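You operate a simulated robot arm through the tools that you are given. There is no shell and no other tool.

Carry out the task below with a simulated robot arm. There is one attempt and no reset: what you move stays moved.

Task
Reset the overload inside unit 1's box, then clear the MOTOR trip.
Fine: orange button inside; shut and latch, key back, switch on, press RESET; do not start it.
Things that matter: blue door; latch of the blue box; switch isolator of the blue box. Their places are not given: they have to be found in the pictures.

The check looks at the end state, three seconds after you hand in, the way a careful person would. Anything else that was tipped, shoved, dropped, spilled or broken makes it a failure.

Robot
A 6-joint arm with a two-finger parallel gripper, fixed in place. Base frame: the origin is at the foot of the arm, x ahead of it, y to its left, z up. Lengths are in cm, angles in rad, forces in N, time in s.
With the tool pointing down near the work surface it reaches from about 10 to 54 cm from the base axis. Its first joint turns from -2.897 to 2.897 rad. Payload 1.57 kg.
Tool frame: the origin (TCP) lies between the finger pads and is the grasp point; the fingertips stand 3 cm ahead of it; z points along the fingers, y is the line along which they close. The gripper opens to 11 cm. The fingers are 2.4 cm wide and 1.2 cm thick; the gripper's body (4.8 by 11.2 cm) begins 7.8 cm behind the TCP.
Orientation is told as [roll, pitch, yaw] about the base's x, y, z axes, in that order, counted from this pose: with the fingers straight down and closing along the base's y, the tool's x points along the base's -x, its y along +y and its z along -z.

Tools
- The arm moves only by the tool play_rows. Its arguments are lists of equal length, an entry for each row: "offset": the shift along the tool's x, y, z in cm, a list of three; "angular": the turn, a rotation vector about the tool's x, y, z in rad, a list of three. In form: {"offset": [[x, y, z], ...], "angular": [[rx, ry, rz], ...]}. A call has 1 to 20 rows; each row shifts and turns the commanded pose from where the row before left it, along the tool's axes as they then stand. "claw" is the opening, from 0 (shut) to 1 (fully open), set as the call begins (left out, the last holds). A row lasts 0.2 s, in which the tool goes at most 5 cm and 0.15 rad; a call with a longer step from one row to the next is refused whole, and so is a gripper value outside its range. A pose out of reach is approached as far as the arm can. The call stops where the force on the tool passes 50 N (or 10 N more than at its start, if that is more) or the arm is blocked; 0.2 s more then pass. The fingers move at their own pace (about 10.8 cm/s each) and stop on an object; they squeeze with about 43 N. The grip force told is the motor's: it shows also when the fingers shut on nothing. Time passes only in rows, and 0.2 s behind the last, so rows that do not move let the fingers close. The reply holds the time, the measured pose of the TCP, the force on the tool along the base axes, the opening and the grip force, in the units named above and with some noise, with the torque about the TCP (base axes, N m) and any sound that the robot's microphone picked up, and new pictures: "pictures" is both (left out), scene, wrist or none.
- Cameras (640 x 400 px; columns grow to the right, rows downward): "scene" is fixed at [4.59, -64.7, 137.81]; the picture's right is [0.73, -0.68, 0.00], its down [-0.30, -0.32, -0.90] and it looks along [0.62, 0.66, -0.43] (base axes); focal length 374 px, centre (320, 200). "wrist" rides on the gripper at [7, 1.6, -14.1] in the tool frame; the picture's right is [-0.23, 0.97, 0.00], its down [-0.86, -0.20, -0.48] and it looks along [-0.47, -0.11, 0.88] (tool axes); focal length 222 px, centre (320, 200).
- raise_lower(by): slides the trunk up (or, below 0, down) by that many cm; the arm rides with it, the base frame stays. It gives what a move gives, with no picture.
- pixel_to_xyz(camera, pixels): for up to 12 pixels [column, row] of the newest picture of that camera ("zoom" is the newest enlarged one), the place [x, y, z] in the base frame of the surface seen there, good to about 0.2 cm, but the place of the scene camera against the robot may be out by one fixed shift of up to 1.2 cm in any direction. The clock stands still meanwhile.
- enlarge(camera, box): a new picture of the part [left, top, right, bottom] of that camera's present view, enlarged. The clock stands still meanwhile.
- job_done(): hands the job in; it is judged then, once.

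Unless the task says otherwise, let go and move clear before handing in.

The tools are called after "Request:" as name(argument=value, ...) on one line, values as JSON. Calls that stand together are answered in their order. play_rows: Moves the arm, as the interface text tells. Its arguments: {"type":"object","properties":{"offset":{"type":"array"},"angular":{"type":"array"},"claw":{"type":"number"},"pictures":{"type":"string","enum":["both","scene","wrist","none"]}},"required":["offset","angular"]} The other tools are called the same way: raise_lower (by) slides the trunk up or down; pixel_to_xyz (camera, pixels) gives the place of the surface under pixels of a picture; enlarge (camera, box) takes an enlarged picture of a part of a camera's view; job_done () hands the job in.

At the start:

```text
clock: 0.0
tool_pos: [43.51, 19.99, 111.2]
tcp_rot: [0.0, 0.001, -0.002]
wrist_force: [0.1, 0.7, -0.1]
torque: [0.0, 0.04, 0.03]
grip_width: 11.0
gripper_force: 0.0
trunk travel left (down, up): [-25.0, 34.0]
```

scene: 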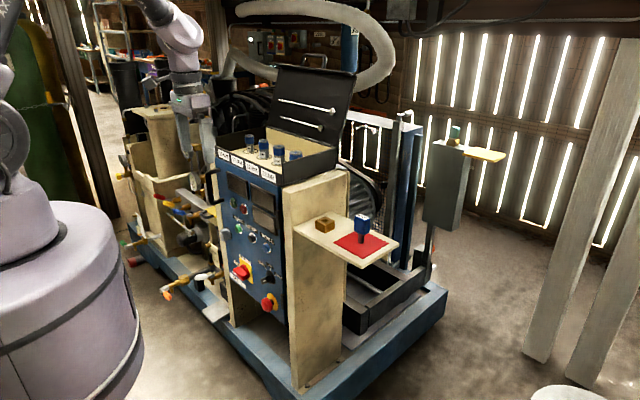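
wrist: 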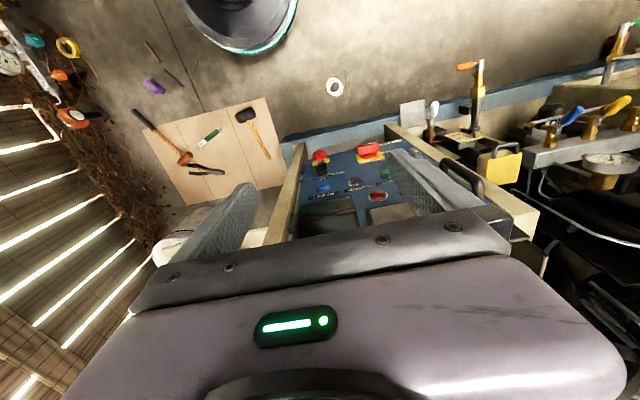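

The scene picture shows a blue control panel around (250,230) with a shelf at (345,240) holding a red mat and a blue key-like object at (362,225). I'll enlarge several areas to find the blue door, latch, and isolator.

Request:
enlarge(camera="scene", box=[200, 120, 300, 220])

Request:
enlarge(camera="scene", box=[210, 170, 410, 320])

Request:
enlarge(camera="scene", box=[200, 50, 360, 190])

Request:
enlarge(camera="wrist", box=[270, 120, 480, 250])

```text
4.00 times, centred on (250, 170) of scene
```

zoom: 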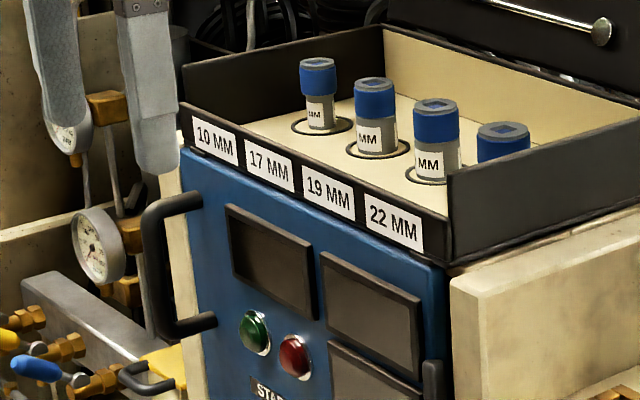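

```text
2.67 times, centred on (310, 245) of scene
```

zoom: 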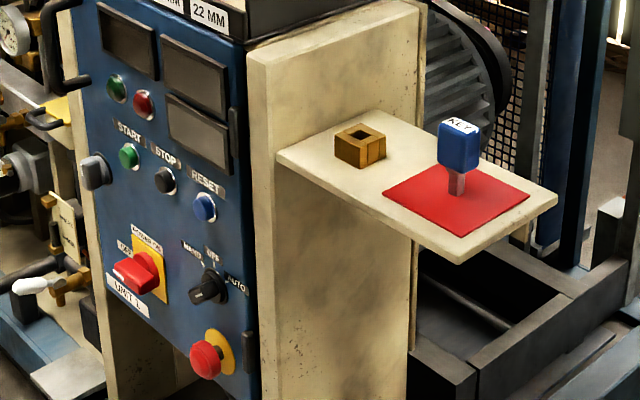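

```text
2.86 times, centred on (280, 120) of scene
```

zoom: 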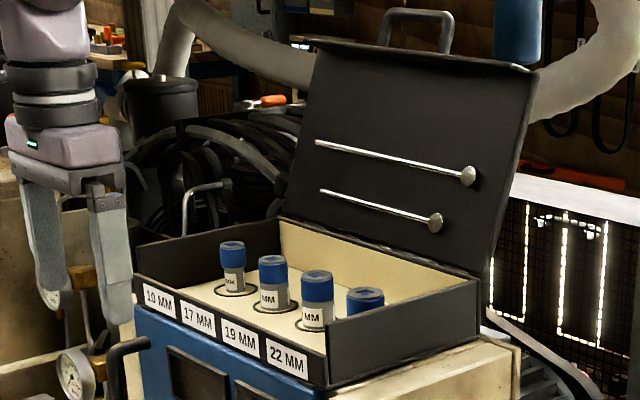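

```text
3.05 times, centred on (375, 185) of wrist
```

zoom: 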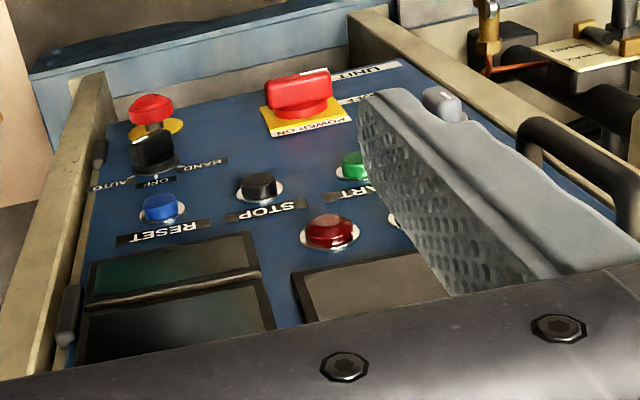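

The blue door shows hinges at its right edge, a black bow handle at its upper left, a grey latch knob at about (245,234) and a red POWER switch at about (260,271); the KEY stands on a red patch at (362,225). I'll zoom in further on each and get coordinates.

Request:
enlarge(camera="scene", box=[225, 215, 265, 240])

Request:
enlarge(camera="scene", box=[230, 245, 290, 320])

Request:
enlarge(camera="scene", box=[305, 205, 405, 268])

Request:
enlarge(camera="scene", box=[400, 110, 520, 240])

Request:
pixel_to_xyz(camera="scene", pixels=[[246, 234], [260, 270], [286, 247], [272, 303], [275, 278], [362, 218], [362, 237], [325, 222], [217, 188], [295, 184], [283, 322], [230, 275]])

```text
16.00 times, centred on (245, 228) of scene
```

zoom: 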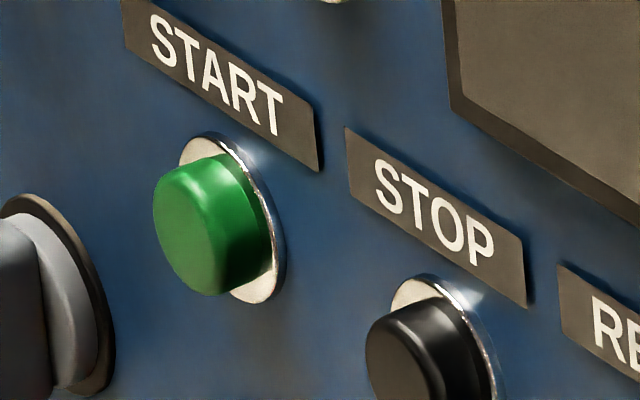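

```text
5.33 times, centred on (260, 282) of scene
```

zoom: 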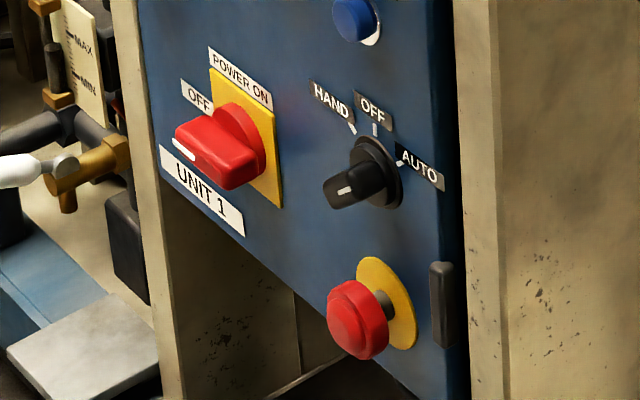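

```text
6.35 times, centred on (355, 236) of scene
```

zoom: 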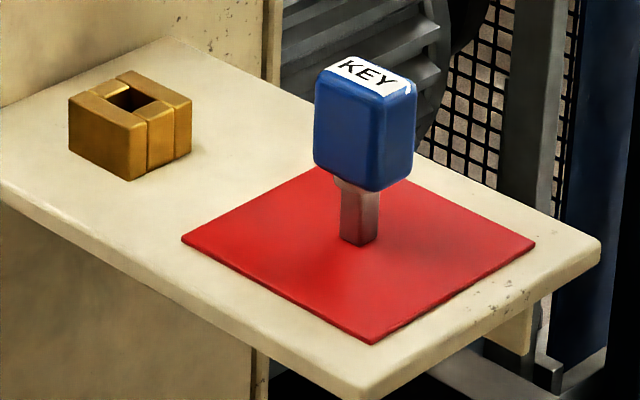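

```text
3.08 times, centred on (460, 175) of scene
```

zoom: 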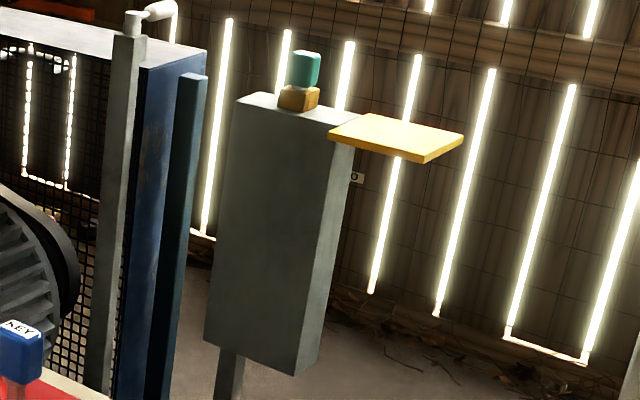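

```text
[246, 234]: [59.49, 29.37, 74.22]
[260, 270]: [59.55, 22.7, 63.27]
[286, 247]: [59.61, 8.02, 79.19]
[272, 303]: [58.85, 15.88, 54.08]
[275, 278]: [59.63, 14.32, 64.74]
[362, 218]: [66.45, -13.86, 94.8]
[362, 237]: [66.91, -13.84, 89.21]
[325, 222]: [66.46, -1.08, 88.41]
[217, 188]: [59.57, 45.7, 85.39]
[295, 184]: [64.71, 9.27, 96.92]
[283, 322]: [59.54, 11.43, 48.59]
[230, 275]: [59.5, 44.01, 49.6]
```

The grey latch knob is actually at about (226,234), the switch at (243,271) and RESET at (266,248); the key and a brass socket with a square hole sit on the side shelf. I'll enlarge the latch and switch and measure their places.

Request:
enlarge(camera="scene", box=[208, 222, 248, 247])

Request:
enlarge(camera="scene", box=[225, 255, 265, 285])

Request:
enlarge(camera="scene", box=[200, 160, 240, 210])

Request:
pixel_to_xyz(camera="scene", pixels=[[225, 234], [228, 233], [238, 228], [252, 237], [266, 247], [240, 271], [246, 268], [209, 172], [209, 190], [213, 202], [267, 305], [325, 218]])

```text
16.00 times, centred on (228, 234) of scene
```

zoom: 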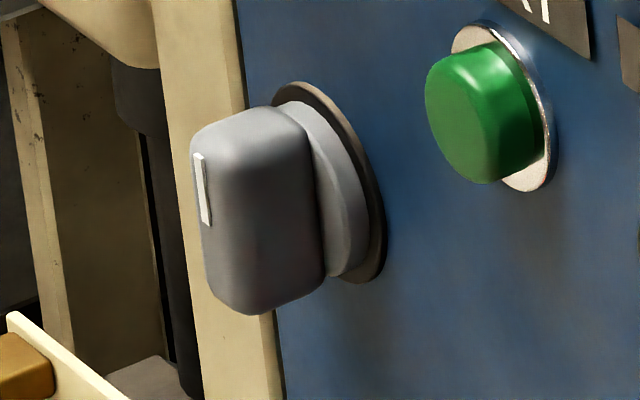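

```text
13.33 times, centred on (245, 270) of scene
```

zoom: 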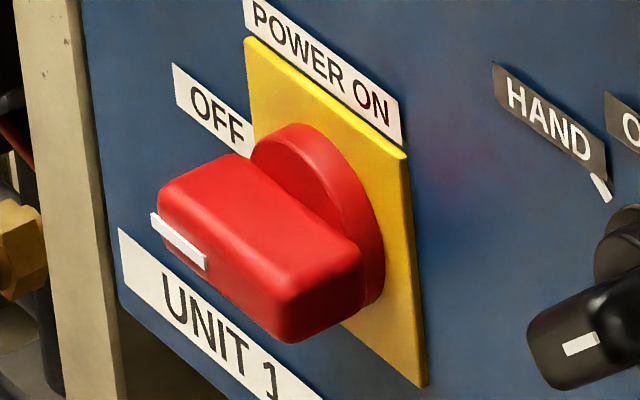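

```text
8.00 times, centred on (220, 185) of scene
```

zoom: 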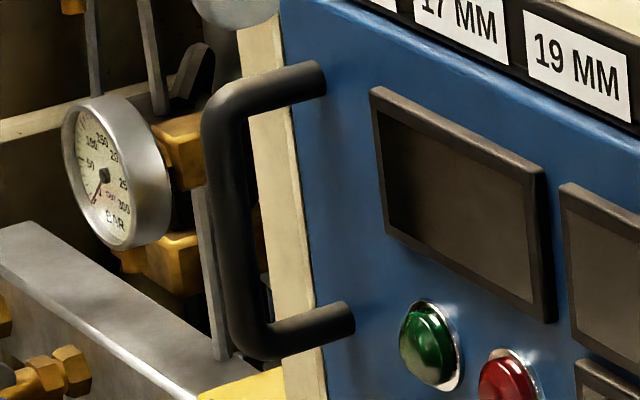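

```text
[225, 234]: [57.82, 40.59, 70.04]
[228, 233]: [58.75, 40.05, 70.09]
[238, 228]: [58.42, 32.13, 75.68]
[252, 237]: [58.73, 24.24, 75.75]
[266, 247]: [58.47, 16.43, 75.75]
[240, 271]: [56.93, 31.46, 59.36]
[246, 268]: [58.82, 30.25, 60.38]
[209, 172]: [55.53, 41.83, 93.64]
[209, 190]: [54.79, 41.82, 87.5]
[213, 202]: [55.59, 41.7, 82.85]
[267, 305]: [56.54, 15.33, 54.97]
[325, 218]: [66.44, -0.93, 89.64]
```

The latch knob stands upright at about (57, 40.5, 70), the red isolator lies horizontal (OFF) at about (57, 30, 60), and the bow handle's bar is near (55, 41.8, 83–94). I'll measure the door edges, key, socket and shelf before moving.

Request:
pixel_to_xyz(camera="scene", pixels=[[300, 228], [335, 215], [398, 243], [362, 268], [345, 238], [388, 243], [318, 221], [332, 222], [357, 218], [367, 220], [363, 214], [180, 100]])

Request:
pixel_to_xyz(camera="scene", pixels=[[280, 190], [220, 150], [283, 180], [341, 130], [278, 70], [355, 80], [50, 250], [20, 130], [10, 90], [192, 100], [205, 150], [310, 250]])

Request:
pixel_to_xyz(camera="wrist", pixels=[[320, 190], [378, 196], [320, 155], [368, 150], [300, 150], [395, 140], [500, 200], [470, 175]])

```text
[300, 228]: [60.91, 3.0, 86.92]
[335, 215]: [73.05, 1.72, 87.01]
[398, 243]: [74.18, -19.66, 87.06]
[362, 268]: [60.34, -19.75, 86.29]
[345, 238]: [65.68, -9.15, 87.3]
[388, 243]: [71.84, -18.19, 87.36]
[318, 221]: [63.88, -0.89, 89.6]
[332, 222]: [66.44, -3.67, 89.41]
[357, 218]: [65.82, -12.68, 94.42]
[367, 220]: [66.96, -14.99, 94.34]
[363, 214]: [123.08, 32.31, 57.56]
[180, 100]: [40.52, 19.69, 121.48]
```

```text
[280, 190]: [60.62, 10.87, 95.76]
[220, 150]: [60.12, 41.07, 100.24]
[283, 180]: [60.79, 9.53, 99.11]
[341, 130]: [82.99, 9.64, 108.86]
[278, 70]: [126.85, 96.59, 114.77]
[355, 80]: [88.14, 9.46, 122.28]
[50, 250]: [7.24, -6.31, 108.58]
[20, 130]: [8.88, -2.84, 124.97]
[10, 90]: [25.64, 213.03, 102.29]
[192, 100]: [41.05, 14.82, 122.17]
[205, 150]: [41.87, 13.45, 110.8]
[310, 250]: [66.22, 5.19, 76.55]
```

```text
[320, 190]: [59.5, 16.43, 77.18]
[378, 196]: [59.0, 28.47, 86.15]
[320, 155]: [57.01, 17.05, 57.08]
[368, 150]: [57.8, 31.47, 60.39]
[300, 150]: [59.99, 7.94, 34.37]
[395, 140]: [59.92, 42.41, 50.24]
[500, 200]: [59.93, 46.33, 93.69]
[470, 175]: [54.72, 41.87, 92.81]
```

The scene and wrist agree to within about half a centimetre: the panel face is at x≈59.6 and the handle bar at (54.7, 41.9, 92.8). I'll turn the tool to point forward (+x) at the present place, which is clear of everything.

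Request:
play_rows(offset=[[0, 0, 0], [0, 0, 0], [0, 0, 0], [0, 0, 0], [0, 0, 0], [0, 0, 0], [0, 0, 0], [0, 0, 0], [0, 0, 0], [0, 0, 0], [0, 0, 0]], angular=[[0, -0.1428, 0], [0, -0.1428, 0], [0, -0.1428, 0], [0, -0.1428, 0], [0, -0.1428, 0], [0, -0.1428, 0], [0, -0.1428, 0], [0, -0.1428, 0], [0, -0.1428, 0], [0, -0.1428, 0], [0, -0.1428, 0]], pictures="both")

```text
clock: 2.4
tool_pos: [42.18, 21.52, 111.65]
tcp_rot: [0.113, -1.567, -0.123]
wrist_force: [0.1, -0.6, 0.5]
torque: [-0.04, 0.02, 0.03]
grip_width: 10.98
gripper_force: 0.1
out of reach, approached as far as the arm can: row 11
trunk travel left (down, up): [-25.0, 34.0]
```

scene: 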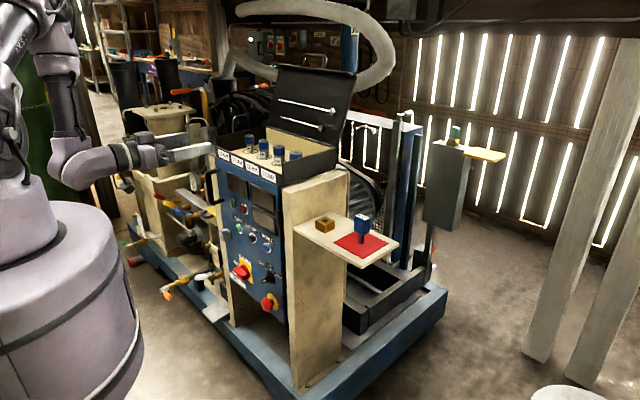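
wrist: 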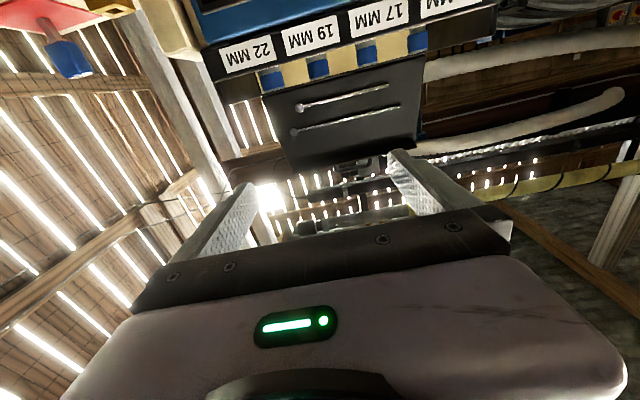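

The tool now points forward with a slight shortfall (probably a wrist limit), with the wrist view upside-down, showing the tool case on top of the box. I'll lower the trunk so that the arm faces the door, as nothing is below the hand at x≈20–45.

Request:
raise_lower(by=-20)

Request:
play_rows(offset=[[0, 0, 0]], angular=[[0, 0, 0]])

```text
clock: 4.6
tool_pos: [42.25, 21.33, 91.53]
tcp_rot: [0.072, -1.568, -0.081]
wrist_force: [0.2, -0.4, -0.2]
torque: [0.0, -0.03, -0.01]
grip_width: 10.98
gripper_force: 0.0
trunk travel left (down, up): [-5.0, 54.0]
```

```text
clock: 5.0
tool_pos: [42.23, 21.44, 91.49]
tcp_rot: [0.05, -1.567, -0.059]
wrist_force: [-0.4, 0.5, -1.0]
torque: [-0.02, 0.01, 0.0]
grip_width: 11.0
gripper_force: 0.0
trunk travel left (down, up): [-5.0, 54.0]
```

scene: 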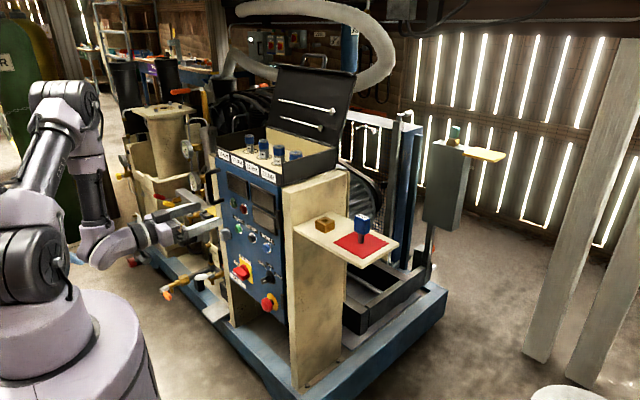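
wrist: 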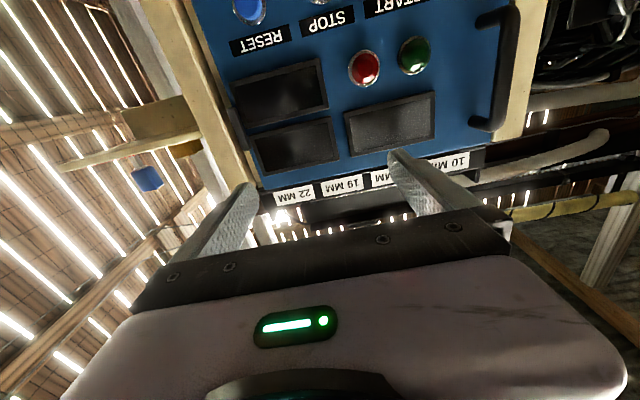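

The door is now in the wrist view upside-down: RESET at (262,40), red lamp at (364,68), handle at (505,60). I'll measure points with the wrist camera to fix the scene-camera shift and learn the arm's geometry.

Request:
pixel_to_xyz(camera="wrist", pixels=[[250, 10], [364, 68], [414, 55], [515, 60], [488, 120], [148, 178], [185, 150], [270, 185], [445, 165], [520, 120], [255, 180]])

Request:
pixel_to_xyz(camera="scene", pixels=[[40, 260], [60, 100], [90, 110], [95, 240], [130, 245], [190, 200], [235, 204], [245, 210], [216, 172], [90, 170], [160, 230], [50, 170]])

```text
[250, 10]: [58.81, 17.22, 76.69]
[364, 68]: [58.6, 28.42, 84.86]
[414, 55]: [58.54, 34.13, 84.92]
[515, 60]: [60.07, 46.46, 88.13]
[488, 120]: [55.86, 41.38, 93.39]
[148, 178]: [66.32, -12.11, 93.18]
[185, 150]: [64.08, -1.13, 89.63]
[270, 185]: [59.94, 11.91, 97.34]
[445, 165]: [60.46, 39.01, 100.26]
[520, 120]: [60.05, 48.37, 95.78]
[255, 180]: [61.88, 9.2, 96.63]
```

```text
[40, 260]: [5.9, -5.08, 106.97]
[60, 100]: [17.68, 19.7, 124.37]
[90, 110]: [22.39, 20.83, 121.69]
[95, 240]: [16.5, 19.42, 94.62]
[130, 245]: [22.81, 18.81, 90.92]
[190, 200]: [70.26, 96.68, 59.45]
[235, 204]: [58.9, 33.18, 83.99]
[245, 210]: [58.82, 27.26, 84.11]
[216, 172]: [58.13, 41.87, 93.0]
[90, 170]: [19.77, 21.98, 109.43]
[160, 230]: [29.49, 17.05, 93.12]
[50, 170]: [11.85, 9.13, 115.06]
```

Comparing lamps and RESET, the scene camera reads about 0.9 low in y and z, so I'll trust the wrist readings. I'll lower the trunk the rest of the way and shift the hand in front of the latch region for a closer look.

Request:
raise_lower(by=-5)

Request:
play_rows(offset=[[2.8, 3, 0], [2.8, 3, 0], [2.8, 3, 0], [2.8, 3, 0], [2.8, 3, 0]], angular=[[0, 0, 0], [0, 0, 0], [0, 0, 0], [0, 0, 0], [0, 0, 0]])

Request:
pixel_to_xyz(camera="scene", pixels=[[135, 330], [120, 300], [150, 380], [60, 320], [20, 380], [100, 390]])

```text
clock: 5.9
tool_pos: [42.1, 21.36, 86.61]
tcp_rot: [0.083, -1.568, -0.093]
wrist_force: [0.2, -0.4, -0.6]
torque: [-0.01, 0.03, -0.01]
grip_width: 11.03
gripper_force: 0.0
trunk travel left (down, up): [0.0, 59.0]
```

```text
clock: 7.1
tool_pos: [42.22, 36.43, 72.51]
tcp_rot: [0.05, -1.567, -0.059]
wrist_force: [-0.7, 0.7, 0.2]
torque: [0.02, 0.03, 0.01]
grip_width: 11.03
gripper_force: 0.0
trunk travel left (down, up): [0.0, 59.0]
```

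scene: 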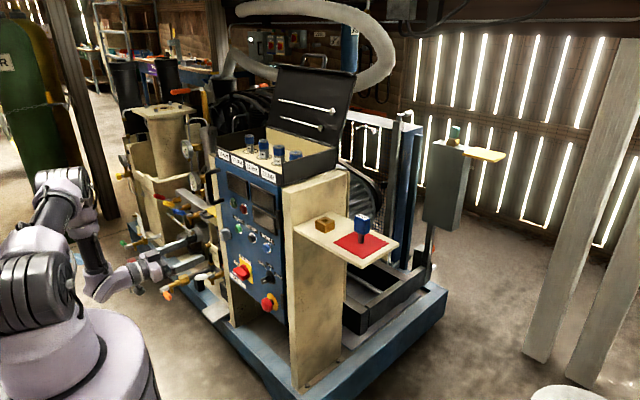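
wrist: 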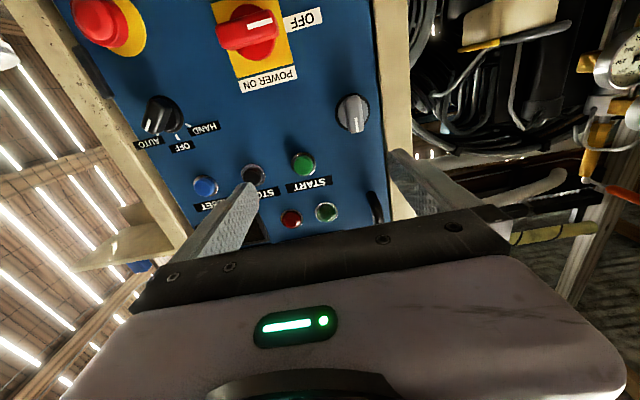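

```text
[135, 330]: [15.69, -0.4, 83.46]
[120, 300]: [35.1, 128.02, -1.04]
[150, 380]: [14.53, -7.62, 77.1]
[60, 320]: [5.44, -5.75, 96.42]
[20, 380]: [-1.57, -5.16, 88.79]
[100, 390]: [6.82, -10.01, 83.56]
```

The wrist view now shows the latch at (352,114), the isolator at (247,30), and OFF/POWER ON labels. I'll enlarge and measure these.

Request:
enlarge(camera="wrist", box=[310, 75, 400, 135])

Request:
enlarge(camera="wrist", box=[130, 0, 390, 160])

Request:
pixel_to_xyz(camera="wrist", pixels=[[352, 100], [352, 125], [342, 112], [362, 112], [352, 114], [375, 120], [376, 10], [222, 36], [275, 30], [247, 28], [247, 52], [205, 186]])

Request:
pixel_to_xyz(camera="wrist", pixels=[[376, 205], [400, 100], [385, 100], [88, 60], [100, 90], [250, 10], [262, 28], [230, 30], [350, 90]])

```text
6.67 times, centred on (355, 105) of wrist
```

zoom: 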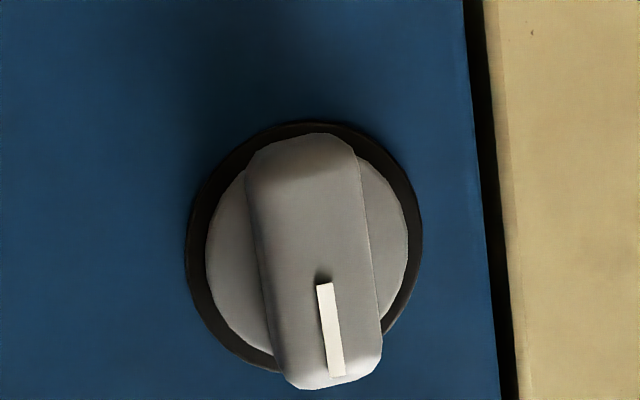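

```text
2.46 times, centred on (260, 80) of wrist
```

zoom: 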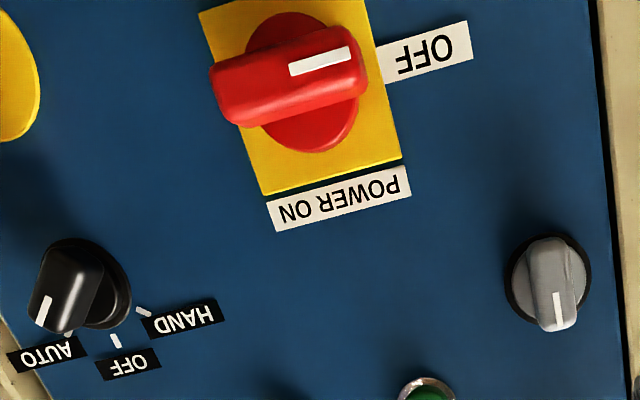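

```text
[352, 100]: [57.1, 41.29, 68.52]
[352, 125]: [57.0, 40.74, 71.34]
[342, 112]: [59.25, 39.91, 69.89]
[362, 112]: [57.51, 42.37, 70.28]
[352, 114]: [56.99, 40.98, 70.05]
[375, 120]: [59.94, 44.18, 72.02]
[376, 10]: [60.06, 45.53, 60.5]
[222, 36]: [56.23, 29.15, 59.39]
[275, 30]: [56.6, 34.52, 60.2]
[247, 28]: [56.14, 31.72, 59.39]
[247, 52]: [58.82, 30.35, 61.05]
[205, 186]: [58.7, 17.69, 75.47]
```

```text
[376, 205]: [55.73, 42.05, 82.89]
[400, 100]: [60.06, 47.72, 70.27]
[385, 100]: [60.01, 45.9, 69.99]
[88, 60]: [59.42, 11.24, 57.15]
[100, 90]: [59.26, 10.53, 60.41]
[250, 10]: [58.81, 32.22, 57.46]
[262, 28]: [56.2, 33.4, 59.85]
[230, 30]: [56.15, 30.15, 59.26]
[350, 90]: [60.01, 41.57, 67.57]
```

The latch knob's mark points up, its face is at x≈57, y 40–42.4, z 68–72; the isolator bar's mark points to OFF. I'll half-close the gripper and line up in front of the latch at (48, 41.1, 70).

Request:
play_rows(offset=[[1.25, 2.3, 1.9], [1.25, 2.4, 1.9], [0, 0, 2]], angular=[[0, 0, 0], [0, 0, 0], [0, 0, 0]], claw=0.5)

```text
clock: 7.9
tool_pos: [48.18, 40.96, 70.01]
tcp_rot: [0.086, -1.568, -0.099]
wrist_force: [-0.6, -0.9, 0.3]
torque: [0.03, 0.0, -0.02]
grip_width: 5.47
gripper_force: 0.1
trunk travel left (down, up): [0.0, 59.0]
```

scene: 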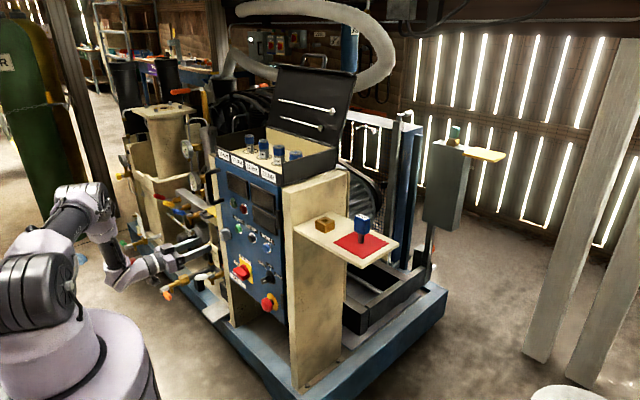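
wrist: 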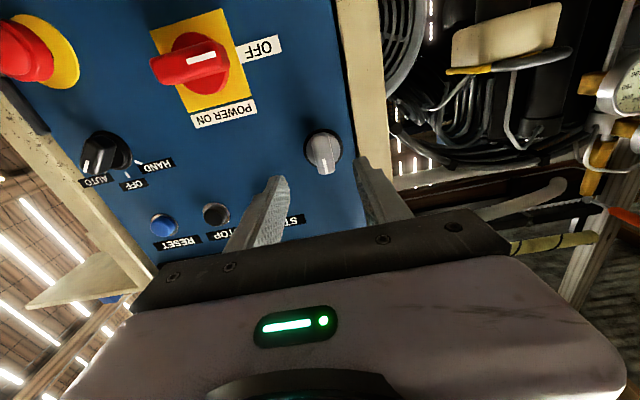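

The latch at (322,150) is centred between the fingertips. I'll check its place and then move forward 7.5 cm.

Request:
pixel_to_xyz(camera="wrist", pixels=[[310, 150], [334, 150], [322, 135], [326, 165], [323, 150]])

Request:
play_rows(offset=[[0, 0, 2], [0, 0, 2], [0, 0, 2], [0, 0, 1.4]], angular=[[0, 0, 0], [0, 0, 0], [0, 0, 0], [0, 0, 0]])

```text
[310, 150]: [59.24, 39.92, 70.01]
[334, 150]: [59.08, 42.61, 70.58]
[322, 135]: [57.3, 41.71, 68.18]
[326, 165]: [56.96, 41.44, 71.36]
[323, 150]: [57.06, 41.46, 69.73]
```

```text
clock: 8.9
tool_pos: [55.59, 41.16, 70.15]
tcp_rot: [0.064, -1.568, -0.076]
wrist_force: [0.2, 1.0, 0.3]
torque: [-0.02, 0.02, 0.01]
grip_width: 5.48
gripper_force: 0.0
trunk travel left (down, up): [0.0, 59.0]
```

scene: 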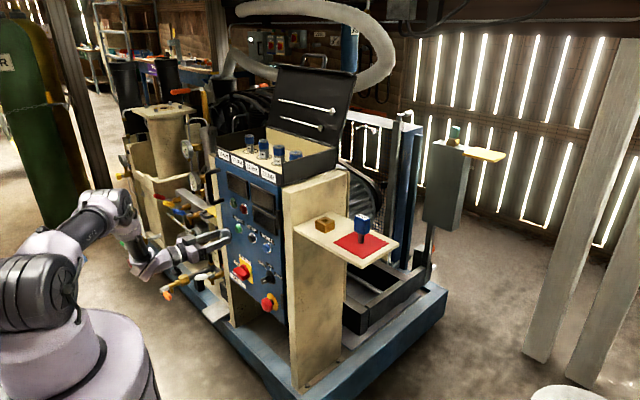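
wrist: 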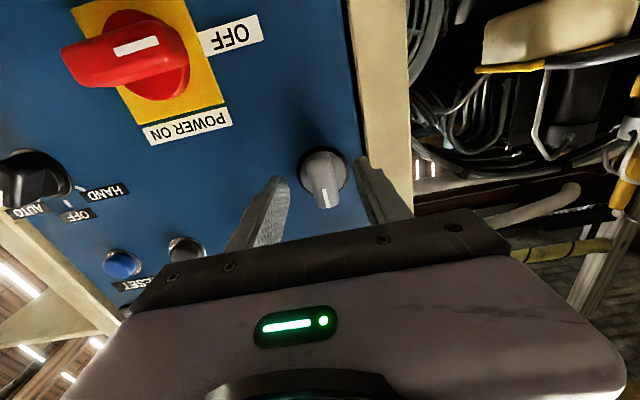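

The knob at (325,180) sits between the pads, and no contact is felt. I'll close the fingers on it.

Request:
play_rows(offset=[[0, 0, 0], [0, 0, 0], [0, 0, 0]], angular=[[0, 0, 0], [0, 0, 0], [0, 0, 0]], claw=0, pictures="wrist")

```text
clock: 9.7
tool_pos: [55.57, 41.31, 70.07]
tcp_rot: [-0.243, -1.567, 0.238]
wrist_force: [4.0, 19.8, 2.3]
torque: [0.01, 0.39, 0.98]
grip_width: 1.97
gripper_force: 33.5
trunk travel left (down, up): [0.0, 59.0]
```

wrist: 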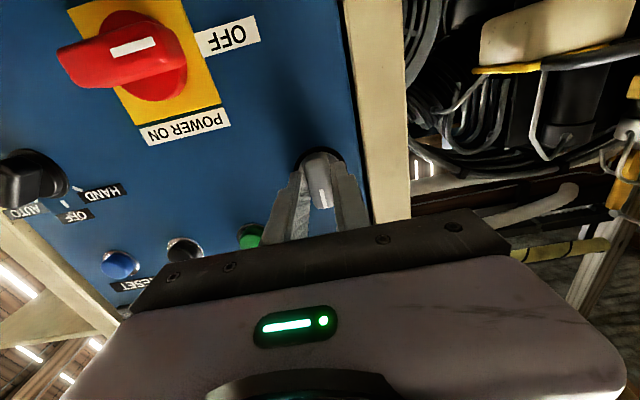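

The pads hold the knob (1.97 cm wide) with a 20 N sideways load toward +y, so I'll shift 0.25 cm to relieve it and then try a small turn clockwise to sense which way it goes.

Request:
play_rows(offset=[[0, 0.25, 0], [0, 0, 0], [0, 0, 0]], angular=[[0, 0, 0], [0, 0, 0.1], [0, 0, 0.1]], pictures="wrist")

```text
clock: 10.5
tool_pos: [55.66, 41.33, 70.14]
tcp_rot: [1.551, -1.371, -1.562]
wrist_force: [5.5, 8.0, 5.5]
torque: [0.03, 0.47, 0.93]
grip_width: 2.0
gripper_force: 33.0
trunk travel left (down, up): [0.0, 59.0]
```

wrist: 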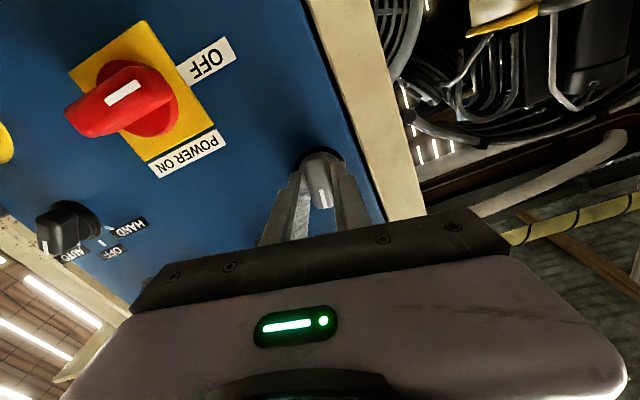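

The knob follows clockwise with almost no torque about x, so that direction is free. I'll keep turning toward a quarter turn.

Request:
play_rows(offset=[[0, 0, 0], [0, 0, 0], [0, 0, 0], [0, 0, 0], [0, 0, 0]], angular=[[0, 0, 0.14], [0, 0, 0.14], [0, 0, 0.14], [0, 0, 0.14], [0, 0, 0.14]], pictures="wrist")

```text
clock: 11.6
tool_pos: [56.18, 42.36, 69.18]
tcp_rot: [1.561, -0.801, -1.611]
wrist_force: [-10.3, -14.0, 9.6]
torque: [0.04, -1.35, -0.4]
grip_width: 2.04
gripper_force: 33.5
out of reach, approached as far as the arm can: row 4, 5
trunk travel left (down, up): [0.0, 59.0]
stopped in row 5: the force on the tool passed its limit at 68 N (the readings are from after the stop); the commanded pose is now the measured one
```

wrist: 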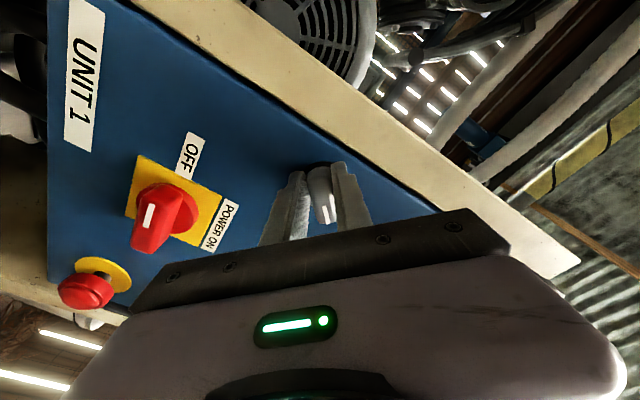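

The hand stopped about 44° round: roll seems to have hit the last joint's limit, while the knob itself turns freely. I'll let go, back off, and regrip half a turn the other way round.

Request:
play_rows(offset=[[0, 0, 0], [0, 0, 0], [0, 0, 0], [0, 0, -2], [0, 0, -3], [0, 0, -3]], angular=[[0, 0, 0], [0, 0, 0], [0, 0, 0], [0, 0, 0], [0, 0, 0], [0, 0, 0]], claw=0.5, pictures="wrist")

```text
clock: 13.0
tool_pos: [48.73, 44.15, 69.08]
tcp_rot: [1.563, -0.809, -1.612]
wrist_force: [1.1, -0.4, 0.6]
torque: [0.01, -0.01, -0.01]
grip_width: 5.5
gripper_force: 0.0
out of reach, approached as far as the arm can: row 5, 6
trunk travel left (down, up): [0.0, 59.0]
```

wrist: 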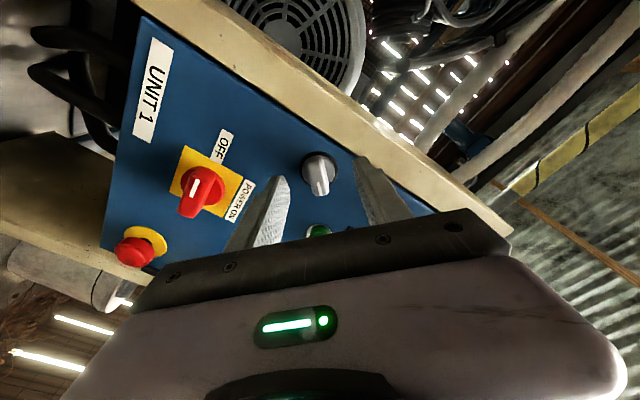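

The knob, now at (320,172), stays turned about 45°. I'll roll the hand back almost half a turn while correcting the small yaw error that crept in.

Request:
play_rows(offset=[[0, 0, -1], [0, 0, 0], [0, 0, 0], [0, 0, 0], [0, 0, 0], [0, 0, 0], [0, 0, 0], [0, 0, 0], [0, 0, 0], [0, 0, 0], [0, 0, 0], [0, 0, 0], [0, 0, 0], [0, 0, 0], [0, 0, 0], [0, 0, 0], [0, 0, 0], [0, 0, 0], [0, 0, 0], [0, 0, 0]], angular=[[-0.034, 0.032, 0], [0, 0, -0.149], [0, 0, -0.149], [0, 0, -0.149], [0, 0, -0.149], [0, 0, -0.149], [0, 0, -0.149], [0, 0, -0.149], [0, 0, -0.149], [0, 0, -0.149], [0, 0, -0.149], [0, 0, -0.149], [0, 0, -0.149], [0, 0, -0.149], [0, 0, -0.149], [0, 0, -0.149], [0, 0, -0.149], [0, 0, -0.149], [0, 0, -0.149], [0, 0, -0.149]])

```text
clock: 17.2
tool_pos: [47.84, 45.82, 68.74]
tcp_rot: [-1.562, 0.497, 1.58]
wrist_force: [-0.3, -0.8, -0.2]
torque: [0.04, 0.0, -0.02]
grip_width: 5.53
gripper_force: 0.0
out of reach, approached as far as the arm can: row 1
trunk travel left (down, up): [0.0, 59.0]
```

scene: 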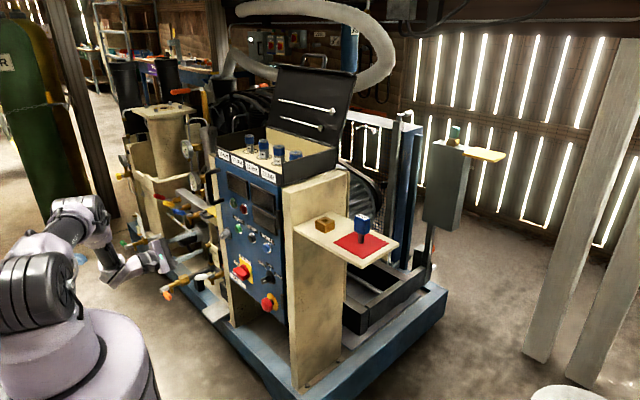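
wrist: 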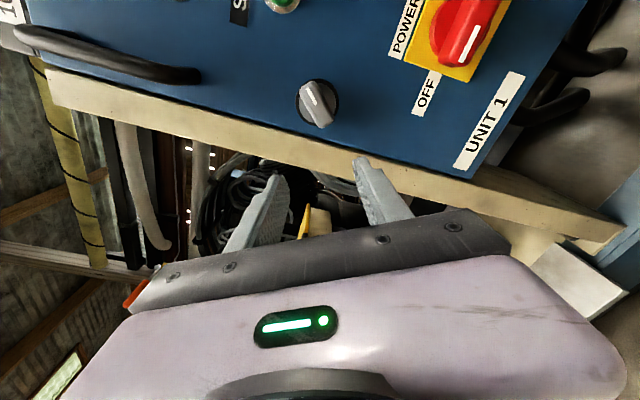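

The hand has rolled round and the knob, now at (318,103) in the wrist view, lies at an angle. I'll enlarge and measure it to get its exact turn.

Request:
enlarge(camera="wrist", box=[278, 75, 358, 130])

Request:
pixel_to_xyz(camera="wrist", pixels=[[304, 86], [325, 123], [318, 103], [310, 95], [322, 115], [450, 70], [475, 30], [460, 50], [280, 5], [80, 52], [180, 76]])

```text
7.27 times, centred on (318, 102) of wrist
```

zoom: 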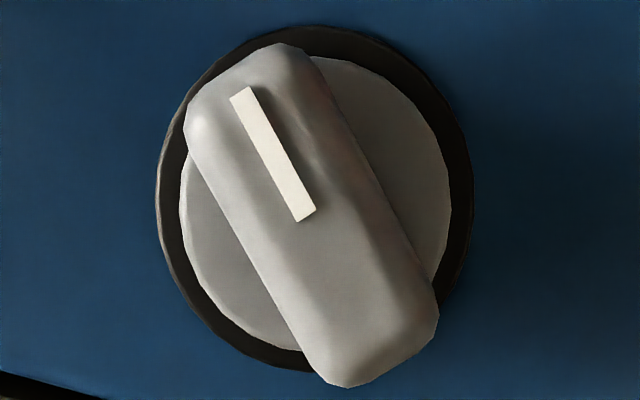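

```text
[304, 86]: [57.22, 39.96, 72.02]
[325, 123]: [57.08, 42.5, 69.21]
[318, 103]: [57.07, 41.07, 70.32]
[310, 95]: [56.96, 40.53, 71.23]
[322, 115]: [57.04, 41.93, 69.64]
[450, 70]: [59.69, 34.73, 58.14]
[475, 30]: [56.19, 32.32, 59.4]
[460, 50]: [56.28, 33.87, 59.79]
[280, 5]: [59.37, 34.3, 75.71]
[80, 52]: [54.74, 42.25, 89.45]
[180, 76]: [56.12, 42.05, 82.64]
```

The knob's axis is about 42° clockwise from vertical, centred near (41.2, 70.2). I'll centre the hand on it and roll another −0.34 rad to match.

Request:
play_rows(offset=[[2.4, 0.42, 0], [2.4, 0.41, 0], [0, 0, 0], [0, 0, 0], [0, 0, 0]], angular=[[0, 0, 0], [0, 0, 0], [0, 0, -0.113], [0, 0, -0.113], [0, 0, -0.113]], pictures="wrist")

```text
clock: 18.4
tool_pos: [47.81, 40.99, 70.29]
tcp_rot: [-1.559, 0.837, 1.582]
wrist_force: [0.7, 0.1, -0.2]
torque: [-0.01, 0.0, -0.01]
grip_width: 5.48
gripper_force: 0.0
trunk travel left (down, up): [0.0, 59.0]
```

wrist: 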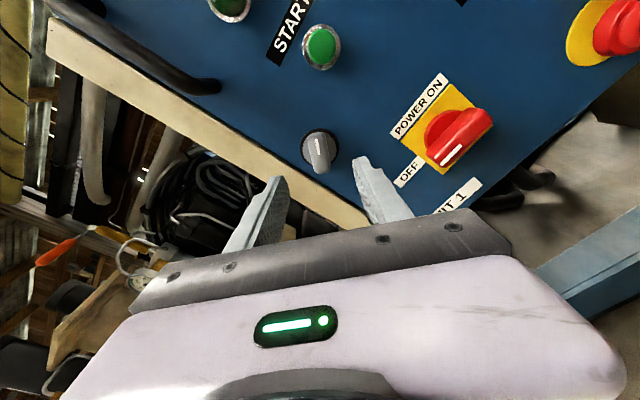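

The knob at (320,150) is centred and lined up with the fingers. I'll move in and close on it.

Request:
play_rows(offset=[[0, 0, 2], [0, 0, 2], [0, 0, 2], [0, 0, 1.8], [0, 0, 0]], angular=[[0, 0, 0], [0, 0, 0], [0, 0, 0], [0, 0, 0], [0, 0, 0]], pictures="wrist")

Request:
play_rows(offset=[[0, 0, 0], [0, 0, 0], [0, 0, 0]], angular=[[0, 0, 0], [0, 0, 0], [0, 0, 0]], claw=0, pictures="wrist")

```text
clock: 19.6
tool_pos: [55.71, 41.22, 70.46]
tcp_rot: [-1.558, 0.834, 1.584]
wrist_force: [-0.2, -0.6, -0.1]
torque: [0.02, -0.03, -0.02]
grip_width: 5.5
gripper_force: 0.1
trunk travel left (down, up): [0.0, 59.0]
```

wrist: 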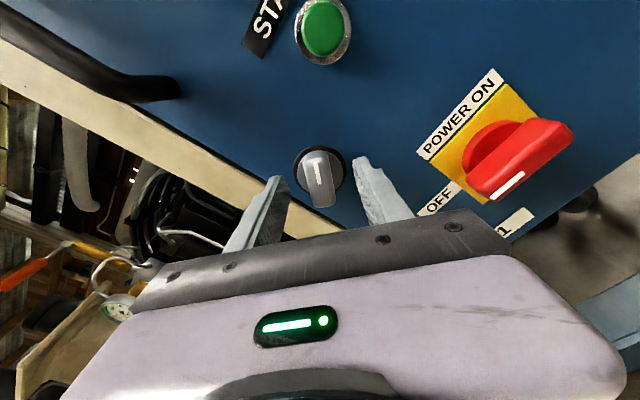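

```text
clock: 20.4
tool_pos: [55.62, 41.27, 70.15]
tcp_rot: [-1.559, 0.835, 1.583]
wrist_force: [0.6, -0.9, -0.7]
torque: [0.01, 0.03, 0.21]
grip_width: 2.0
gripper_force: 33.2
trunk travel left (down, up): [0.0, 59.0]
```

wrist: 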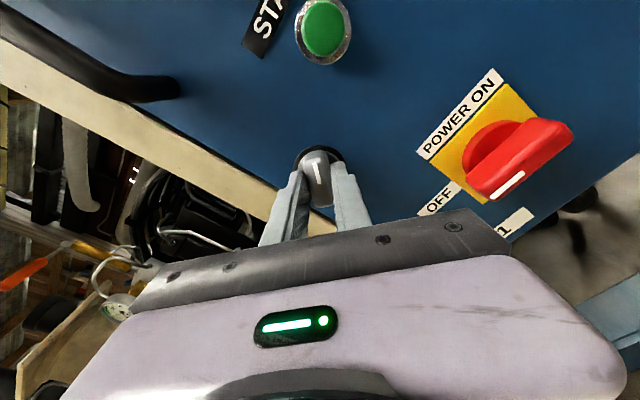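

Clean grip on the knob (2.0 cm, side force near zero). I'll turn it on clockwise by another 0.6 rad while watching the torque.

Request:
play_rows(offset=[[0, 0, 0], [0, 0, 0], [0, 0, 0], [0, 0, 0], [0, 0, 0], [0, 0, 0]], angular=[[0, 0, 0.12], [0, 0, 0.12], [0, 0, 0.12], [0, 0, 0.12], [0, 0, 0.12], [0, 0, 0.12]], pictures="wrist")

```text
clock: 21.8
tool_pos: [55.65, 41.26, 70.31]
tcp_rot: [-1.565, 0.113, 1.576]
wrist_force: [-4.5, 1.8, -4.0]
torque: [-0.03, -0.25, 1.07]
grip_width: 2.0
gripper_force: 33.1
trunk travel left (down, up): [0.0, 59.0]
```

wrist: 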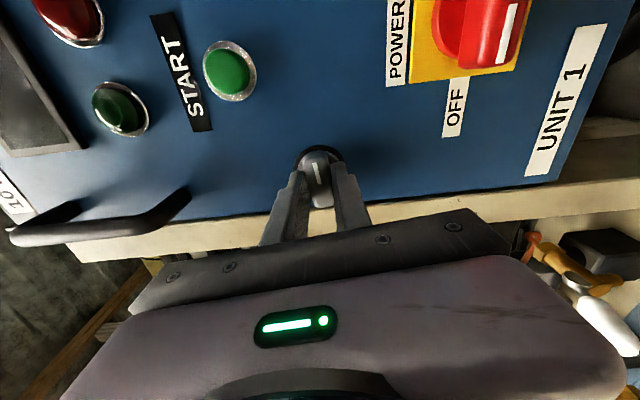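

The knob has followed to about 84° with no resisting torque yet. I'll continue to find its end stop.

Request:
play_rows(offset=[[0, 0, 0], [0, 0, 0], [0, 0, 0]], angular=[[0, 0, 0.06], [0, 0, 0.06], [0, 0, 0.05]], pictures="wrist")

```text
clock: 22.6
tool_pos: [55.68, 41.2, 70.38]
tcp_rot: [-1.561, -0.057, 1.571]
wrist_force: [-4.4, -4.9, -8.7]
torque: [-1.12, -0.27, 0.03]
grip_width: 2.07
gripper_force: 34.0
trunk travel left (down, up): [0.0, 59.0]
```

wrist: 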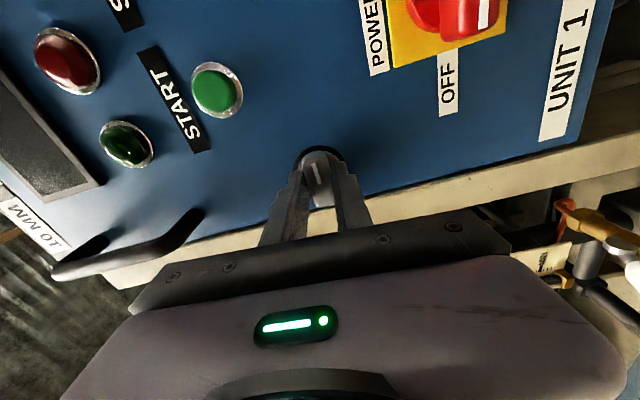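

The −1.1 N·m torque shows the knob is at its 90° stop, so it should be unlatched. I'll ease the torque and pull gently on the knob along the door's arc (hinge near (59.8, 10.8)).

Request:
play_rows(offset=[[0, 0, 0], [0.245, 0, -1.514], [0.245, 0, -1.514], [0.245, 0, -1.514]], angular=[[0, 0, -0.05], [0, -0.05, 0], [0, -0.05, 0], [0, -0.05, 0]])

```text
clock: 23.6
tool_pos: [51.08, 40.18, 70.31]
tcp_rot: [-1.564, -0.008, 1.723]
wrist_force: [2.8, -1.8, -6.7]
torque: [-0.64, -0.37, 0.22]
grip_width: 1.97
gripper_force: 33.5
trunk travel left (down, up): [0.0, 59.0]
```

scene: 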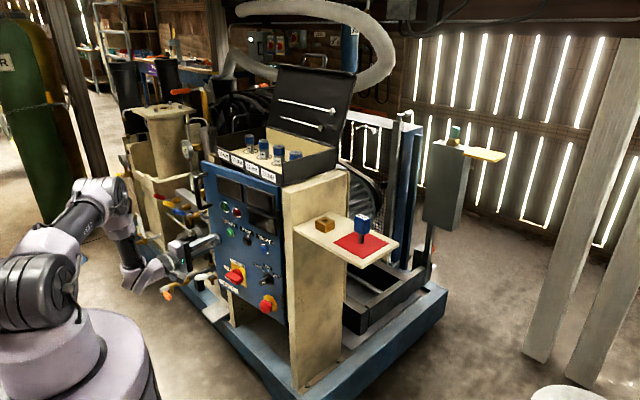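
wrist: 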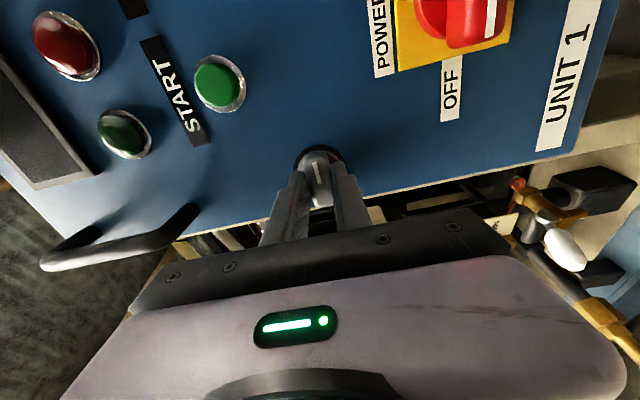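

The door swings freely with the knob. I'll continue the arc to about 23° open, near where the wrist folding limit would start.

Request:
play_rows(offset=[[0.245, 0, -1.514], [0.245, 0, -1.514], [0.245, 0, -1.514], [0.245, 0, -1.514], [0.245, 0, -1.514]], angular=[[0, -0.05, 0], [0, -0.05, 0], [0, -0.05, 0], [0, -0.05, 0], [0, -0.05, 0]])

```text
clock: 24.1
tool_pos: [48.7, 40.32, 70.13]
tcp_rot: [-1.558, -0.009, 1.755]
wrist_force: [-0.1, -9.5, 3.8]
torque: [-0.43, -0.74, -1.22]
grip_width: 2.01
gripper_force: 33.9
out of reach, approached as far as the arm can: row 1, 2
trunk travel left (down, up): [0.0, 59.0]
stopped in row 2: the force on the tool passed its limit at 59 N (the readings are from after the stop); the commanded pose is now the measured one
```

scene: 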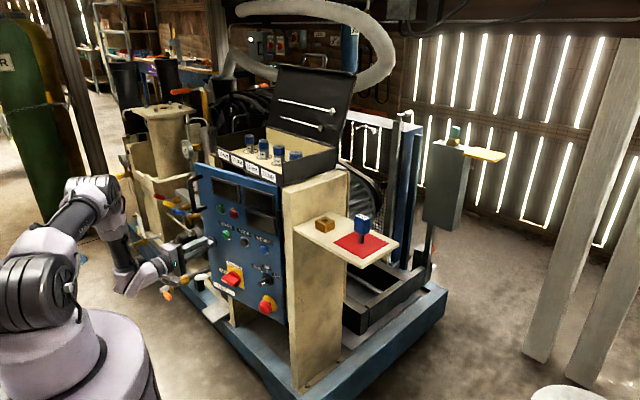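
wrist: 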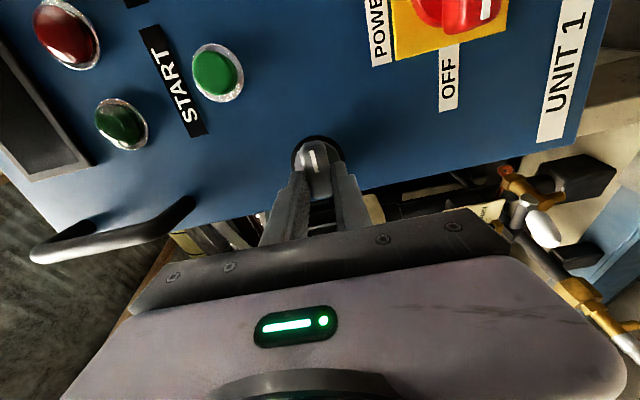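

The door is about 13° open but the arm reported a joint limit here. I'll look closely at the arm to understand its wrist before releasing the knob.

Request:
enlarge(camera="scene", box=[0, 160, 230, 330])

Request:
pixel_to_xyz(camera="scene", pixels=[[40, 285], [45, 240], [100, 200], [85, 195], [120, 235], [125, 265], [150, 270], [60, 260], [20, 290], [110, 190], [192, 165], [205, 185]])

```text
2.35 times, centred on (115, 245) of scene
```

zoom: 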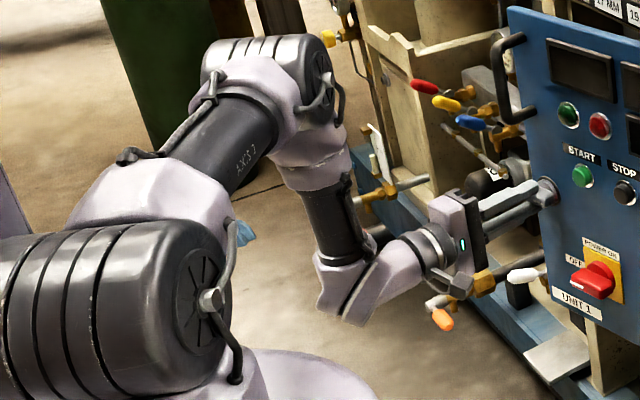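

```text
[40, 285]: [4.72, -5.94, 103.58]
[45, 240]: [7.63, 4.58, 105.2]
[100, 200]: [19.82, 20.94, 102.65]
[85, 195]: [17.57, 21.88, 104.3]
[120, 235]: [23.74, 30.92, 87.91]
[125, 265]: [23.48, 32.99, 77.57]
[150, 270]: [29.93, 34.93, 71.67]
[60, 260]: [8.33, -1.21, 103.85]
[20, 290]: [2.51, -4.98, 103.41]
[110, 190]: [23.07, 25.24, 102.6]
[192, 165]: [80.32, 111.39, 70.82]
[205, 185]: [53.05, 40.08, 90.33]
```

The wrist looks like forearm roll, bend, tool roll, and my numbers suggest the forearm roll is at its limit because I pitched the tool up off the arm's plane. I'll release the knob, back away with the yaw eased, and then reconfigure the wrist in free space.

Request:
play_rows(offset=[[0, 0, 0], [0, 0, 0], [0, 0, 0], [0, 0, -1], [0, 0, -1], [0, 0, -1.5], [0, 0, -1.5], [0, 0, -2], [0, 0, -2]], angular=[[0, 0, 0], [0, 0, 0], [0, 0, 0], [0, 0.03, 0], [0, 0.04, 0], [0, 0.05, 0], [0, 0.06, 0], [0, 0, 0], [0, 0, 0]], claw=0.5)

```text
clock: 26.1
tool_pos: [39.66, 39.81, 70.23]
tcp_rot: [-1.556, -0.006, 1.58]
wrist_force: [0.8, -0.9, 0.3]
torque: [0.0, 0.0, 0.01]
grip_width: 5.49
gripper_force: 0.1
trunk travel left (down, up): [0.0, 59.0]
```

scene: 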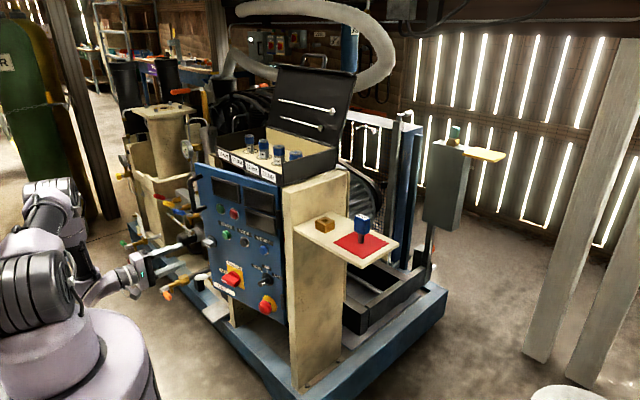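
wrist: 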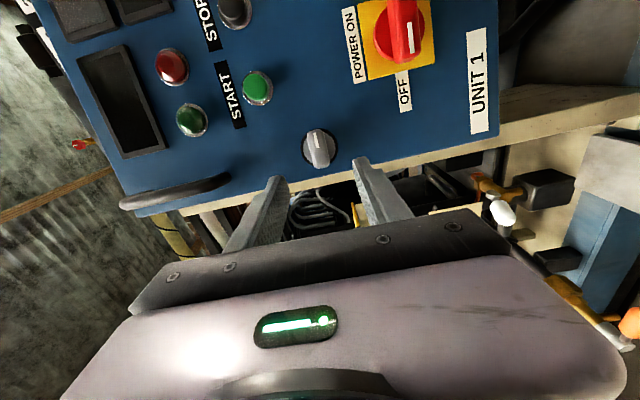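

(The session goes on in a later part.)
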